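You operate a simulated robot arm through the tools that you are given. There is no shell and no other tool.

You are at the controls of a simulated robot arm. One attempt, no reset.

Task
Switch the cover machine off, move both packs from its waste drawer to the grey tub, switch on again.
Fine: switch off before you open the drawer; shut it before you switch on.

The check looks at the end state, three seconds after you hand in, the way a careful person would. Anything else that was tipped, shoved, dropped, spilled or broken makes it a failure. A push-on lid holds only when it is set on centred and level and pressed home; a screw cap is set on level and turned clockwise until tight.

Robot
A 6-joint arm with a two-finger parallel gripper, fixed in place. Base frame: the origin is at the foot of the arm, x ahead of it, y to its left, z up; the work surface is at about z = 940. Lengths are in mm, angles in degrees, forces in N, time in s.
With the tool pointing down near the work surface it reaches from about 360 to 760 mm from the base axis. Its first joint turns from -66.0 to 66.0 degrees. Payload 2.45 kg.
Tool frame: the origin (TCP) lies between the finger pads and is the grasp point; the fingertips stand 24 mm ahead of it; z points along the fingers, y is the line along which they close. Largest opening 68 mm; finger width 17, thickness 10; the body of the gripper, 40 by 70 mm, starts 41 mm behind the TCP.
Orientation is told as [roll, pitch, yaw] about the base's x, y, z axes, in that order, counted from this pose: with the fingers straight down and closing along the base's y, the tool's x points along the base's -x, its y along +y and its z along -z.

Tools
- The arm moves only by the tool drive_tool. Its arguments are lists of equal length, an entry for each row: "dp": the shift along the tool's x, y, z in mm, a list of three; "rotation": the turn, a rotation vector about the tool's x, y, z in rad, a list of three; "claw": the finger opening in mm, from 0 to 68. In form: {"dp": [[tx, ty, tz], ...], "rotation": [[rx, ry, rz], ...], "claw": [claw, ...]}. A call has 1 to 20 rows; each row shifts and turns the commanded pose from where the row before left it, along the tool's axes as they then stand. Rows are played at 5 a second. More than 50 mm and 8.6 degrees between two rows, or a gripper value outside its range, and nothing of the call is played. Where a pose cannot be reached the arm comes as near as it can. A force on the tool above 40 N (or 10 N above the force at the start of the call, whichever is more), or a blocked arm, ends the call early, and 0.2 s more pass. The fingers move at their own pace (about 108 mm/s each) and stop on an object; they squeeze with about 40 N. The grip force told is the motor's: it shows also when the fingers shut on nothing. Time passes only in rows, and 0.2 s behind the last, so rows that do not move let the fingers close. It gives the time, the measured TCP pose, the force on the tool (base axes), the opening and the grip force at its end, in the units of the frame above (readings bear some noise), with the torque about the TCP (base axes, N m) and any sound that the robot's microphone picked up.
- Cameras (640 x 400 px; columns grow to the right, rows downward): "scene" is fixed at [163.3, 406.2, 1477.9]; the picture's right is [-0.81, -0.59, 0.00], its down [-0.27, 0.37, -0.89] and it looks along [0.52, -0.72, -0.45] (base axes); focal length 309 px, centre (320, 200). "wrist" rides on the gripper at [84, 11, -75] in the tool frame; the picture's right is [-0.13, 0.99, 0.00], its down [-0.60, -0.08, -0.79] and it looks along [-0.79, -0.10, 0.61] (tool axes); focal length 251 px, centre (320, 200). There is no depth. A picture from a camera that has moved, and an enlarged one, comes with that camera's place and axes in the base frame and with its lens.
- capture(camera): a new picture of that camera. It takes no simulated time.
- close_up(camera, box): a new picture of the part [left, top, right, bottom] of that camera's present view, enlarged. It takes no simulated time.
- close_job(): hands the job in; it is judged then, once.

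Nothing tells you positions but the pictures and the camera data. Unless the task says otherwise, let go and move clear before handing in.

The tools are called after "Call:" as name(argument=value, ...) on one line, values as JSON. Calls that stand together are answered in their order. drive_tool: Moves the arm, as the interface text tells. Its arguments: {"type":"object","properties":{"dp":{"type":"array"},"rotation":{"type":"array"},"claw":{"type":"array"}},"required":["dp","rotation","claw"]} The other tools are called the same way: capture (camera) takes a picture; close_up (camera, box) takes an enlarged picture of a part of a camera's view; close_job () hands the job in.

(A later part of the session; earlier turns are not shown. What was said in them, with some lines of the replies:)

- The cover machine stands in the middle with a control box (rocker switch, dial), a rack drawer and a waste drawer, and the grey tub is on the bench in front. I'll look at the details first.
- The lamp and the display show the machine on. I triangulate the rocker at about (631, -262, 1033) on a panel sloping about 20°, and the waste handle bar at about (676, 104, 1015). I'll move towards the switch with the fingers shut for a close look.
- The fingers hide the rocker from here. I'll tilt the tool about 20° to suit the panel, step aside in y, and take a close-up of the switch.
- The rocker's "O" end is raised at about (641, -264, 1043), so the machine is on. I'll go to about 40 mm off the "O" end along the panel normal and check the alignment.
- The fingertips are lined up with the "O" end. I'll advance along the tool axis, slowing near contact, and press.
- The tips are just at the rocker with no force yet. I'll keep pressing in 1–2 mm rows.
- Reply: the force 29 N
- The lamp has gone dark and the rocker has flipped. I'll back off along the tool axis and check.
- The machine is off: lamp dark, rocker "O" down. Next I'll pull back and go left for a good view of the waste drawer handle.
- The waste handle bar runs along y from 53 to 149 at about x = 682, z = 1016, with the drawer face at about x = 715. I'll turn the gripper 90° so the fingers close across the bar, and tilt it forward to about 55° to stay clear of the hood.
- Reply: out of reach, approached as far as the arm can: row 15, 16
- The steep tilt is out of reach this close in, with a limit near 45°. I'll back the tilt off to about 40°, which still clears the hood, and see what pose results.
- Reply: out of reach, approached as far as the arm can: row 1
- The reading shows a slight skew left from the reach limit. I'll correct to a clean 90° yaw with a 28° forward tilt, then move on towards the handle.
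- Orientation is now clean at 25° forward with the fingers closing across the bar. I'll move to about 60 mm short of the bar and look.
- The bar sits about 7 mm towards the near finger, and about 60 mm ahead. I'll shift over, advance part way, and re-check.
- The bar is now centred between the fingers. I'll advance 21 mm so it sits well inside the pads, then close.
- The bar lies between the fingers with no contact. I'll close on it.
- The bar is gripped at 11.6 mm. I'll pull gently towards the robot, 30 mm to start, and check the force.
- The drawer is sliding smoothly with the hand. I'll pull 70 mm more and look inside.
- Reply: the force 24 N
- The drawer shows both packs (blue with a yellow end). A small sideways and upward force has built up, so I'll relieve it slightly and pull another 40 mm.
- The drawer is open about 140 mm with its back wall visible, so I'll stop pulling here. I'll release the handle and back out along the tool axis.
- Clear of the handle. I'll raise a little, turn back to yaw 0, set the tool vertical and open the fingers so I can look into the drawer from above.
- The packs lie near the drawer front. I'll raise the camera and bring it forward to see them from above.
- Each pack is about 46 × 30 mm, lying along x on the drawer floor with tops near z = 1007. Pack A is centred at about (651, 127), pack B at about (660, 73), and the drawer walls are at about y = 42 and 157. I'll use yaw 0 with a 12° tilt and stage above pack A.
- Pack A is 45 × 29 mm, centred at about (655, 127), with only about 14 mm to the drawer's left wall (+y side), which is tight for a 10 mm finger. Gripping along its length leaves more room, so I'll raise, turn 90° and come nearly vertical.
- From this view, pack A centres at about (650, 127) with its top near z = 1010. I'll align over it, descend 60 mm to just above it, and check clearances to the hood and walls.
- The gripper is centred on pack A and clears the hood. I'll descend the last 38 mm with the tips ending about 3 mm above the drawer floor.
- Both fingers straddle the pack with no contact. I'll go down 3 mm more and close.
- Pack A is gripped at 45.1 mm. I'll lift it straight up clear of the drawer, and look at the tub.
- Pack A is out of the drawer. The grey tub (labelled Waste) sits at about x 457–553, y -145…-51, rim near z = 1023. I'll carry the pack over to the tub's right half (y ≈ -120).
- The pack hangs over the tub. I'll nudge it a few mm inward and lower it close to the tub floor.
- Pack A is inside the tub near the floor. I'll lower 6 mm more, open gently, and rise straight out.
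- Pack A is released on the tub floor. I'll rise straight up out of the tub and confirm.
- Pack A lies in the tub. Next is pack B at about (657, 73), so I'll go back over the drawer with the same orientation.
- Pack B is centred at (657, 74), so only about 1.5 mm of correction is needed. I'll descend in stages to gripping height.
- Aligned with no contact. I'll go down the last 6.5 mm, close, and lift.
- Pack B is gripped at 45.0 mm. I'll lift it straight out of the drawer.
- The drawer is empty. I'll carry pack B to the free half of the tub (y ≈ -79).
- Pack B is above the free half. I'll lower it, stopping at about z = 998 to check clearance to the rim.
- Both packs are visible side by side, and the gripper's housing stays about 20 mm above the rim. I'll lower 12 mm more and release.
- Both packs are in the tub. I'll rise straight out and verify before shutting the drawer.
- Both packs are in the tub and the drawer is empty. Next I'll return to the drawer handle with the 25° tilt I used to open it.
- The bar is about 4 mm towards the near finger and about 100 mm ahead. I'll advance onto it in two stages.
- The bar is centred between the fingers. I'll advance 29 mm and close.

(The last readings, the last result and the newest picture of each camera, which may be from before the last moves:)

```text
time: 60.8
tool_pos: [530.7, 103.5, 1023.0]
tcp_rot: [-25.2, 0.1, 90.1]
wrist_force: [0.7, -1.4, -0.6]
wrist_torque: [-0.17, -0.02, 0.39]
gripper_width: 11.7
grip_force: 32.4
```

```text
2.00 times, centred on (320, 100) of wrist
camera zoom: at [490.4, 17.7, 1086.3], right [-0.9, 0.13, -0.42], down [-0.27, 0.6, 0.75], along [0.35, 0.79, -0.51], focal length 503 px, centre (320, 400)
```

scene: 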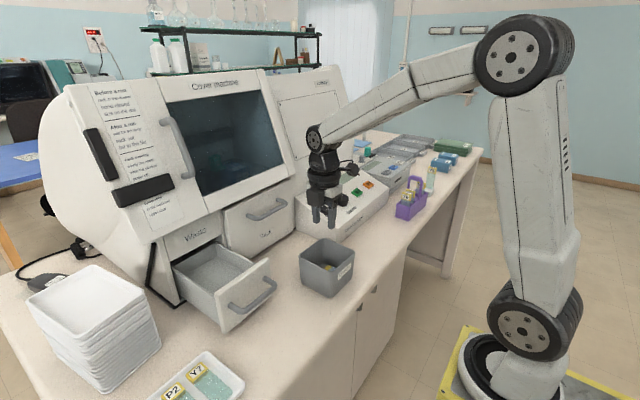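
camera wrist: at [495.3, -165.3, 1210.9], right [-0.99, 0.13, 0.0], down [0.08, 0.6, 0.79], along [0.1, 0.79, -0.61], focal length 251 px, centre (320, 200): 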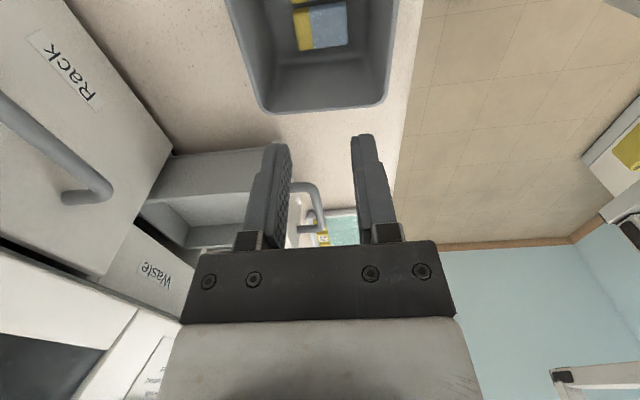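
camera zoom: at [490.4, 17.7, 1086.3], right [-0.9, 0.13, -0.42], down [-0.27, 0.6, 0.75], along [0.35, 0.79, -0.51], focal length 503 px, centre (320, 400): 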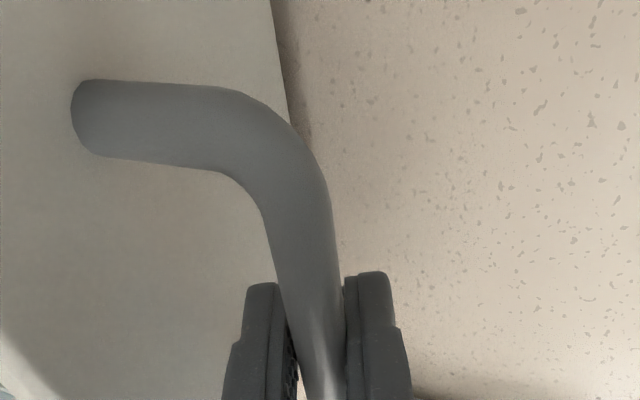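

Gripped at 11.7 mm. I'll push the drawer in, 70 mm at first.

Call:
drive_tool(dp=[[0, -4.5, 2.1], [0, -9.05, 4.26], [0, -10.86, 5.1], [0, -10.86, 5.1], [0, -10.86, 5.1], [0, -9.05, 4.26], [0, -9.05, 4.26], [0, 0, 0]], rotation=[[0, 0, 0], [0, 0, 0], [0, 0, 0], [0, 0, 0], [0, 0, 0], [0, 0, 0], [0, 0, 0], [0, 0, 0]], claw=[0, 0, 0, 0, 0, 0, 0, 0])

```text
time: 62.6
tool_pos: [602.5, 103.3, 1022.9]
tcp_rot: [-25.3, 0.1, 90.0]
wrist_force: [-0.2, 0.5, -0.3]
wrist_torque: [-0.04, 0.02, 0.44]
gripper_width: 11.6
grip_force: 32.6
```

It slides freely with no side force. I'll push 60 mm more.

Call:
drive_tool(dp=[[0, -10.86, 5.1], [0, -10.86, 5.1], [0, -10.86, 5.1], [0, -9.05, 4.26], [0, -7.24, 3.4], [0, -4.5, 2.1], [0, 0, 0]], rotation=[[0, 0, 0], [0, 0, 0], [0, 0, 0], [0, 0, 0], [0, 0, 0], [0, 0, 0], [0, 0, 0]], claw=[0, 0, 0, 0, 0, 0, 0])

Call:
close_up(camera="scene", box=[150, 190, 290, 300])

```text
time: 64.2
tool_pos: [662.5, 103.2, 1022.8]
tcp_rot: [-25.2, -0.1, 90.1]
wrist_force: [-0.7, -0.6, -1.0]
wrist_torque: [-0.11, 0.0, 0.41]
gripper_width: 11.3
grip_force: 32.2
```

```text
3.64 times, centred on (220, 245) of scene
camera zoom: at [163.3, 406.1, 1477.9], right [-0.81, -0.59, 0.0], down [-0.27, 0.37, -0.89], along [0.52, -0.72, -0.45], focal length 1124 px, centre (684, 36)
```

zoom: 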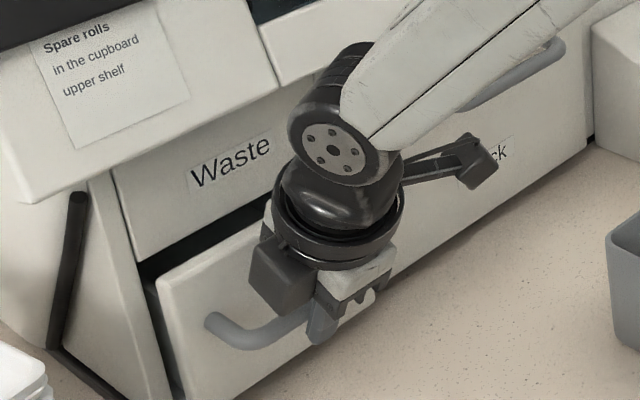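

Nearly shut, with about 10 mm left. I'll push in small steps until it seats and the force rises.

Call:
drive_tool(dp=[[0, -3.6, 1.7], [0, -2.7, 1.28], [0, -1.8, 0.85], [0, -0.9, 0.43], [0, -0.9, 0.43], [0, -0.9, 0.43], [0, -0.9, 0.43]], rotation=[[0, 0, 0], [0, 0, 0], [0, 0, 0], [0, 0, 0], [0, 0, 0], [0, 0, 0], [0, 0, 0]], claw=[0, 0, 0, 0, 0, 0, 0])

Call:
close_up(camera="scene", box=[150, 190, 290, 300])

```text
time: 65.8
tool_pos: [672.7, 102.9, 1023.5]
tcp_rot: [-25.1, -0.1, 90.1]
wrist_force: [-18.9, -2.2, 7.7]
wrist_torque: [0.23, 0.07, 0.48]
gripper_width: 11.6
grip_force: 32.5
```

```text
3.64 times, centred on (220, 245) of scene
camera zoom: at [162.5, 406.1, 1478.1], right [-0.81, -0.59, 0.0], down [-0.26, 0.37, -0.89], along [0.52, -0.72, -0.45], focal length 1124 px, centre (684, 36)
```

zoom: 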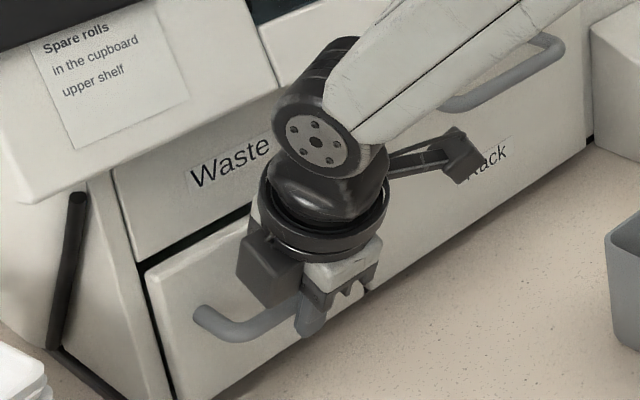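

The drawer is seated, with a firm stop at the original handle position. I'll open the fingers and back out along the tool axis.

Call:
drive_tool(dp=[[0, 0, 0], [0, 0, 0], [0, 0, -10], [0, 0, -20], [0, 0, -30], [0, 0, -30], [0, 0, 0]], rotation=[[0, 0, 0], [0, 0, 0], [0, 0, 0], [0, 0, 0], [0, 0, 0], [0, 0, 0], [0, 0, 0]], claw=[29, 29, 29, 29, 29, 29, 29])

Call:
close_up(camera="scene", box=[150, 190, 290, 300])

Call:
capture(camera="wrist")

```text
time: 67.4
tool_pos: [636.5, 103.2, 1105.6]
tcp_rot: [-25.2, 0.0, 90.0]
wrist_force: [0.0, 0.3, 0.5]
wrist_torque: [-0.01, 0.03, 0.02]
gripper_width: 28.7
grip_force: 0.0
```

```text
3.64 times, centred on (220, 245) of scene
camera zoom: at [163.3, 406.2, 1477.9], right [-0.81, -0.59, 0.0], down [-0.27, 0.37, -0.89], along [0.52, -0.72, -0.45], focal length 1124 px, centre (684, 36)
```

zoom: 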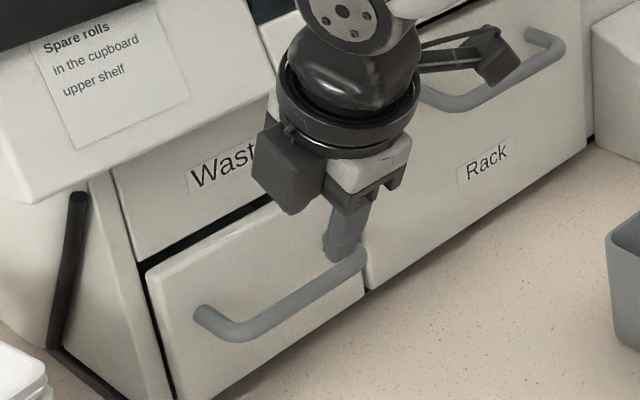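

```text
taken
camera wrist: at [595.0, 17.5, 1168.2], right [-0.9, 0.13, -0.42], down [-0.27, 0.6, 0.75], along [0.35, 0.79, -0.51], focal length 251 px, centre (320, 200)
```

wrist: 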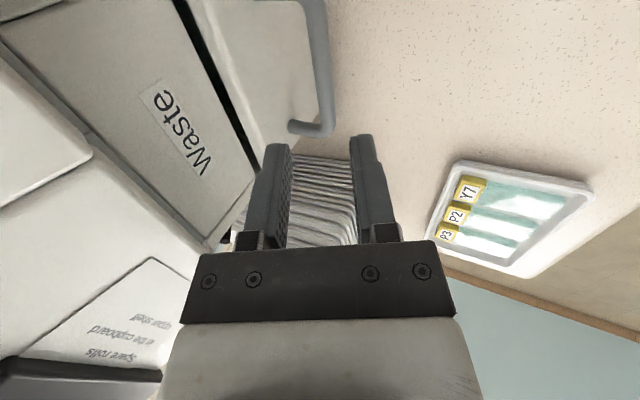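

The waste drawer is shut exactly as at the start. I'll pull back, turn the gripper back to yaw 0 with a 20° tilt and close the fingers.

Call:
drive_tool(dp=[[0, 34.3, -32.7], [0, 34.3, -32.7], [0, 0, 0], [0, 0, 0], [0, 0, 0], [0, 0, 0], [0, 0, 0], [0, 0, 0], [0, 0, 0], [0, 0, 0], [0, 0, 0], [0, 0, 0], [0, 0, 0], [0, 0, 0], [0, 0, 0]], rotation=[[0, 0, 0], [0, 0, 0], [0, 0, 0.1428], [0, 0, 0.1428], [0, 0, 0.1428], [0, 0, 0.1428], [0, 0, 0.1428], [0, 0, 0.1428], [0, 0, 0.1428], [0, 0, 0.1428], [0, 0, 0.1428], [0, 0, 0.1428], [0, 0, 0.1428], [0, 0.09, 0], [0, 0, 0]], claw=[29, 29, 20, 10, 0, 0, 0, 0, 0, 0, 0, 0, 0, 0, 0])

```text
time: 70.6
tool_pos: [546.3, 103.7, 1134.9]
tcp_rot: [-0.1, -20.2, -0.1]
wrist_force: [0.4, -0.1, 0.2]
wrist_torque: [0.0, -0.03, 0.03]
gripper_width: 0.2
grip_force: 23.3
```

Now across to the control panel, stopping to the side of the switch for a look.

Call:
drive_tool(dp=[[0, -44, 0], [0, -44, 0], [0, -44, 0], [0, -44, 0], [0, -44, 0], [0, -44, 0], [0, -40, 0], [0, 0, 0]], rotation=[[0, 0, 0], [0, 0, 0], [0, 0, 0], [0, 0, 0], [0, 0, 0], [0, 0, 0], [0, 0, 0], [0, 0, 0]], claw=[0, 0, 0, 0, 0, 0, 0, 0])

Call:
close_up(camera="wrist", box=[160, 20, 320, 140])

Call:
close_up(camera="scene", box=[296, 180, 376, 230])

```text
time: 72.4
tool_pos: [547.5, -201.3, 1133.3]
tcp_rot: [0.1, -20.2, 0.1]
wrist_force: [0.1, 0.3, 0.0]
wrist_torque: [-0.02, 0.01, 0.01]
gripper_width: 0.2
grip_force: 23.9
```

```text
3.33 times, centred on (240, 80) of wrist
camera zoom: at [443.8, -191.9, 1175.6], right [0.12, 0.99, 0.04], down [0.29, -0.08, 0.95], along [0.95, -0.1, -0.3], focal length 838 px, centre (587, 600)
```

zoom: 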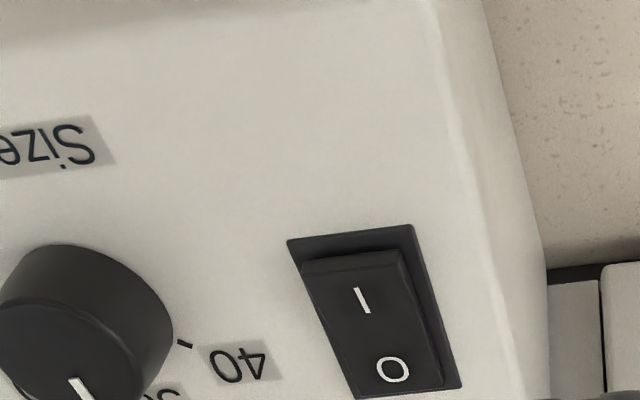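

```text
8.00 times, centred on (336, 205) of scene
camera zoom: at [163.3, 406.1, 1477.9], right [-0.81, -0.59, 0.0], down [-0.27, 0.37, -0.89], along [0.52, -0.72, -0.45], focal length 2474 px, centre (192, 160)
```

zoom: 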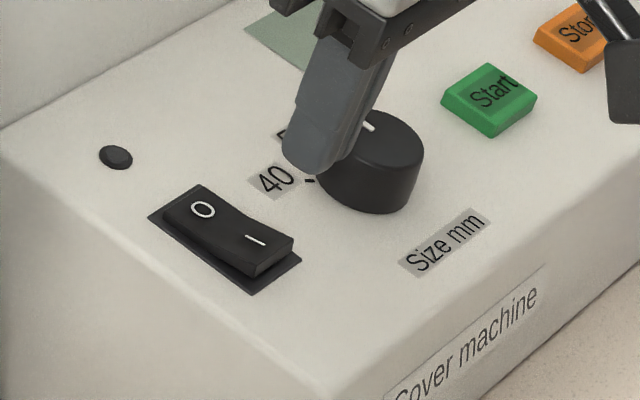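

The rocker shows "O" down with the "I" end raised at about (614–618, -264, 1035). I'll stage 40 mm off the "I" end along the panel normal.

Call:
drive_tool(dp=[[-14.1, -31.4, 25.8], [-14.2, -31.4, 25.8], [0, 0, 0]], rotation=[[0, 0, 0], [0, 0, 0], [0, 0, 0]], claw=[0, 0, 0])

Call:
close_up(camera="wrist", box=[220, 20, 420, 165])

Call:
close_up(camera="scene", box=[280, 150, 376, 230])

```text
time: 73.2
tool_pos: [591.4, -265.3, 1095.8]
tcp_rot: [0.0, -20.1, -0.1]
wrist_force: [0.1, -0.6, -0.1]
wrist_torque: [-0.02, 0.0, 0.02]
gripper_width: 0.1
grip_force: 23.7
```

```text
2.76 times, centred on (320, 92) of wrist
camera zoom: at [487.8, -255.8, 1136.8], right [0.12, 0.99, 0.04], down [0.29, -0.08, 0.95], along [0.95, -0.1, -0.3], focal length 694 px, centre (320, 497)
```

zoom: 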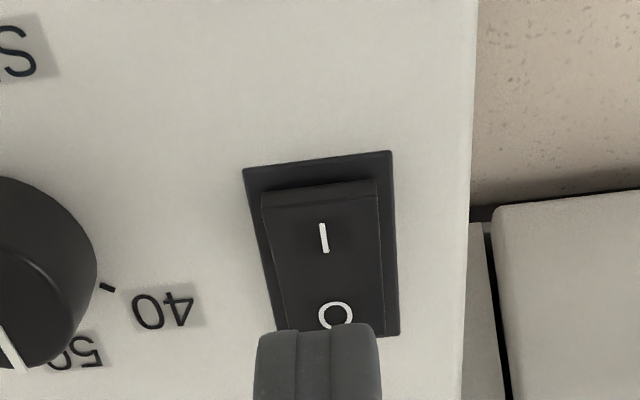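

```text
5.00 times, centred on (328, 190) of scene
camera zoom: at [163.3, 406.1, 1477.9], right [-0.81, -0.59, 0.0], down [-0.27, 0.37, -0.89], along [0.52, -0.72, -0.45], focal length 1546 px, centre (280, 250)
```

zoom: 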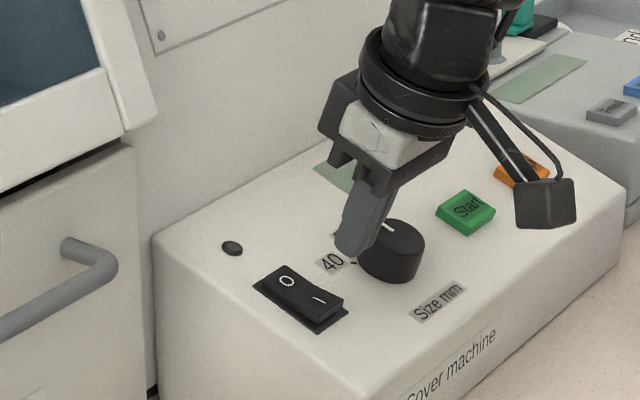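

I'll shift 4 mm further onto the "I" mark and press along the panel normal, slowing near contact.

Call:
drive_tool(dp=[[-4, 0, 8], [0, 0, 10], [0, 0, 10], [0, 0, 6], [0, 0, 2], [0, 0, 2], [0, 0, 2]], rotation=[[0, 0, 0], [0, 0, 0], [0, 0, 0], [0, 0, 0], [0, 0, 0], [0, 0, 0], [0, 0, 0]], claw=[0, 0, 0, 0, 0, 0, 0])

Call:
close_up(camera="scene", box=[280, 150, 376, 230])

Call:
close_up(camera="wrist", box=[220, 20, 420, 165])

```text
time: 74.8
tool_pos: [608.9, -263.5, 1058.0]
tcp_rot: [0.0, -20.2, 0.0]
wrist_force: [0.1, -0.3, 1.2]
wrist_torque: [-0.01, 0.01, -0.02]
gripper_width: 0.1
grip_force: 23.8
```

```text
5.00 times, centred on (328, 190) of scene
camera zoom: at [163.3, 406.2, 1477.9], right [-0.81, -0.59, 0.0], down [-0.27, 0.37, -0.89], along [0.52, -0.72, -0.45], focal length 1546 px, centre (280, 250)
```

zoom: 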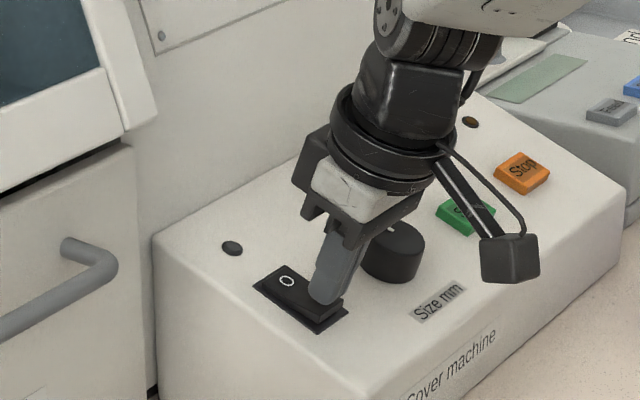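

```text
2.76 times, centred on (320, 92) of wrist
camera zoom: at [504.6, -254.4, 1101.0], right [0.12, 0.99, 0.04], down [0.29, -0.08, 0.95], along [0.95, -0.1, -0.3], focal length 694 px, centre (320, 497)
```

zoom: 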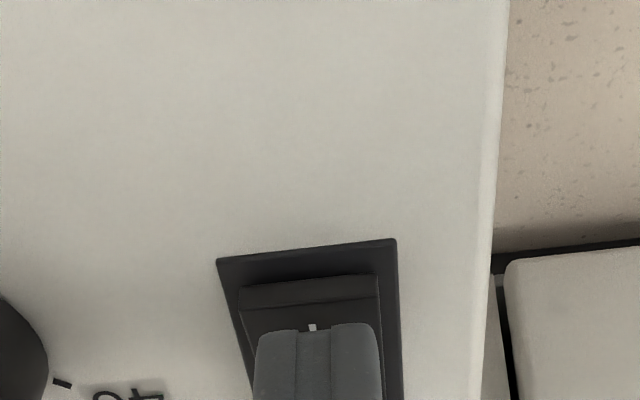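

The tips are just about on the "I" mark with no force yet. I'll press on in small steps.

Call:
drive_tool(dp=[[0, 0, 2], [0, 0, 2], [0, 0, 1.5], [0, 0, 1.5], [0, 0, 1]], rotation=[[0, 0, 0], [0, 0, 0], [0, 0, 0], [0, 0, 0], [0, 0, 0]], claw=[0, 0, 0, 0, 0])

Call:
close_up(camera="scene", box=[280, 150, 376, 230])

```text
time: 76.0
tool_pos: [611.3, -263.5, 1053.5]
tcp_rot: [0.0, -20.1, 0.1]
wrist_force: [0.2, -0.3, 0.2]
wrist_torque: [0.01, 0.0, -0.01]
gripper_width: 0.0
grip_force: 24.0
```

```text
5.00 times, centred on (328, 190) of scene
camera zoom: at [163.3, 406.2, 1477.9], right [-0.81, -0.59, 0.0], down [-0.27, 0.37, -0.89], along [0.52, -0.72, -0.45], focal length 1546 px, centre (280, 250)
```

zoom: 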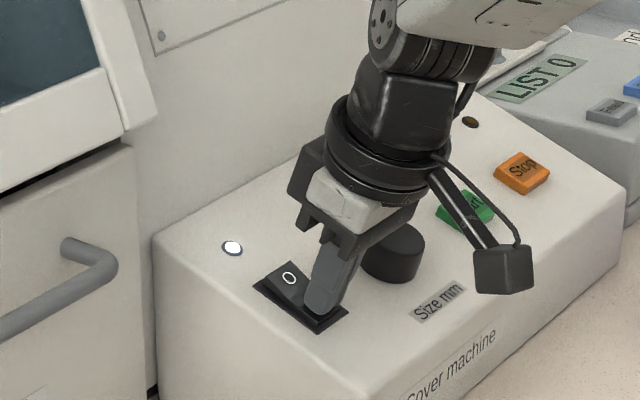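

The lamp is lit, the display is back and the rocker has flipped to "I". I'll back off along the tool axis, move clear, and make a final check.

Call:
drive_tool(dp=[[0, 0, -10], [0, 0, -25], [0, 0, -35], [0, 0, -40], [20, 30, -30], [20, 30, -30], [0, 0, 0], [0, 0, 0]], rotation=[[0, 0, 0], [0, 0, 0], [0, 0, 0], [0, 0, 0], [0, 0, 0], [0, 0, 0], [0, 0, 0], [0, 0, 0]], claw=[0, 0, 0, 0, 0, 0, 0, 0])

Call:
capture(camera="scene")

Call:
capture(camera="wrist")

Call:
close_up(camera="scene", box=[290, 140, 450, 240])

Call:
close_up(camera="scene", box=[150, 190, 380, 310])

```text
time: 77.8
tool_pos: [514.6, -203.2, 1198.7]
tcp_rot: [0.0, -20.1, -0.1]
wrist_force: [0.2, -0.6, 0.5]
wrist_torque: [-0.02, -0.01, 0.01]
gripper_width: 0.2
grip_force: 23.3
```

```text
taken
```

scene: 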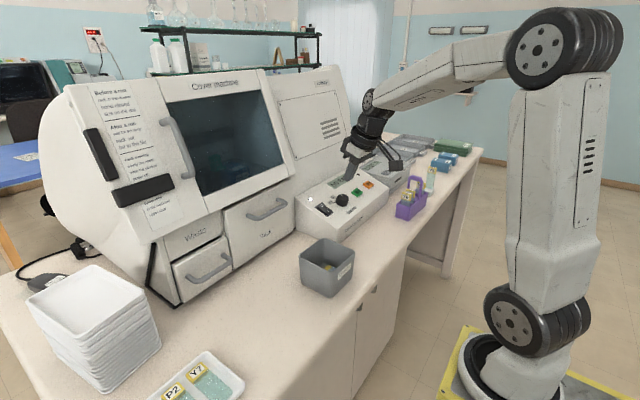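

```text
taken
camera wrist: at [410.3, -193.9, 1240.4], right [0.12, 0.99, 0.04], down [0.29, -0.08, 0.95], along [0.95, -0.1, -0.3], focal length 251 px, centre (320, 200)
```

wrist: 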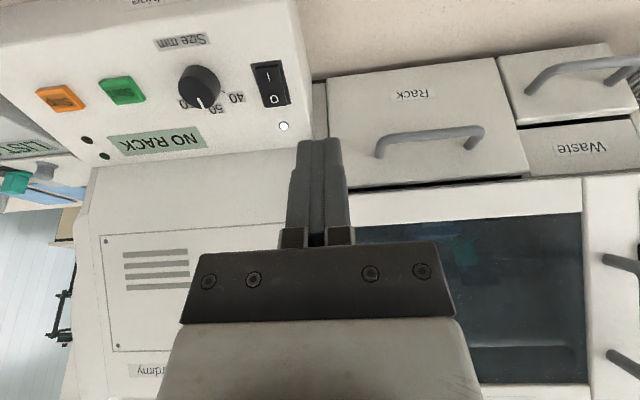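

```text
4.00 times, centred on (370, 190) of scene
camera zoom: at [163.3, 406.2, 1477.9], right [-0.81, -0.59, 0.0], down [-0.27, 0.37, -0.89], along [0.52, -0.72, -0.45], focal length 1237 px, centre (120, 240)
```

zoom: 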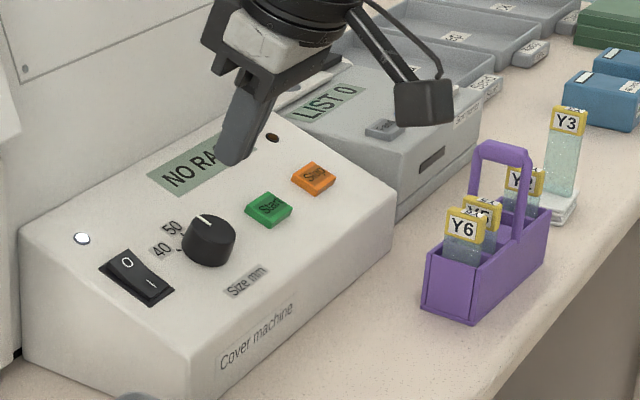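

```text
2.78 times, centred on (265, 250) of scene
camera zoom: at [163.3, 406.2, 1477.9], right [-0.81, -0.59, 0.0], down [-0.27, 0.37, -0.89], along [0.52, -0.72, -0.45], focal length 860 px, centre (473, 61)
```

zoom: 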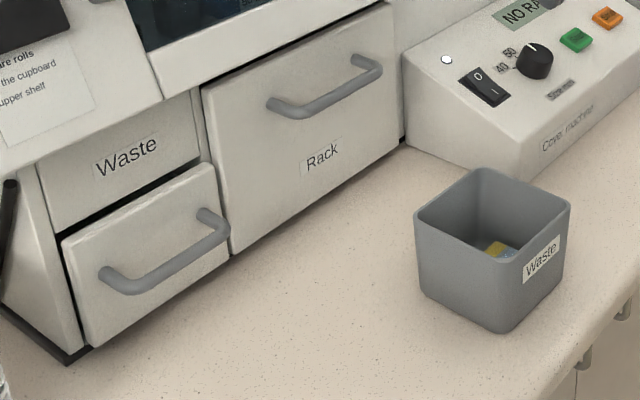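

The machine is on again (lamp lit, "NO RACK" shown as before), the waste drawer is shut, and both packs are in the grey tub. The dial and everything else is untouched, and the arm is clear, so I'll hand in.

Call:
close_job()

```text
The job is handed in.
```

The job is done and handed in. I switched the cover machine off before opening the waste drawer, and switched it back on only after the drawer was shut.

- **Packs:** both are in the grey tub, side by side on its floor. The wrist camera showed both there after I let go of the second.
- **Drawer:** it is empty and pushed home. I felt it stop, and it sits where it was at the start.
- **Machine:** the lamp is lit and the display reads "NO RACK", as it did before. The size dial is unchanged.
- **Neighbouring unit:** its "LIST 0" display went blank while the machine was off and came back when I switched it on.

The final pictures show nothing else moved, and the arm was clear of everything at hand-in.
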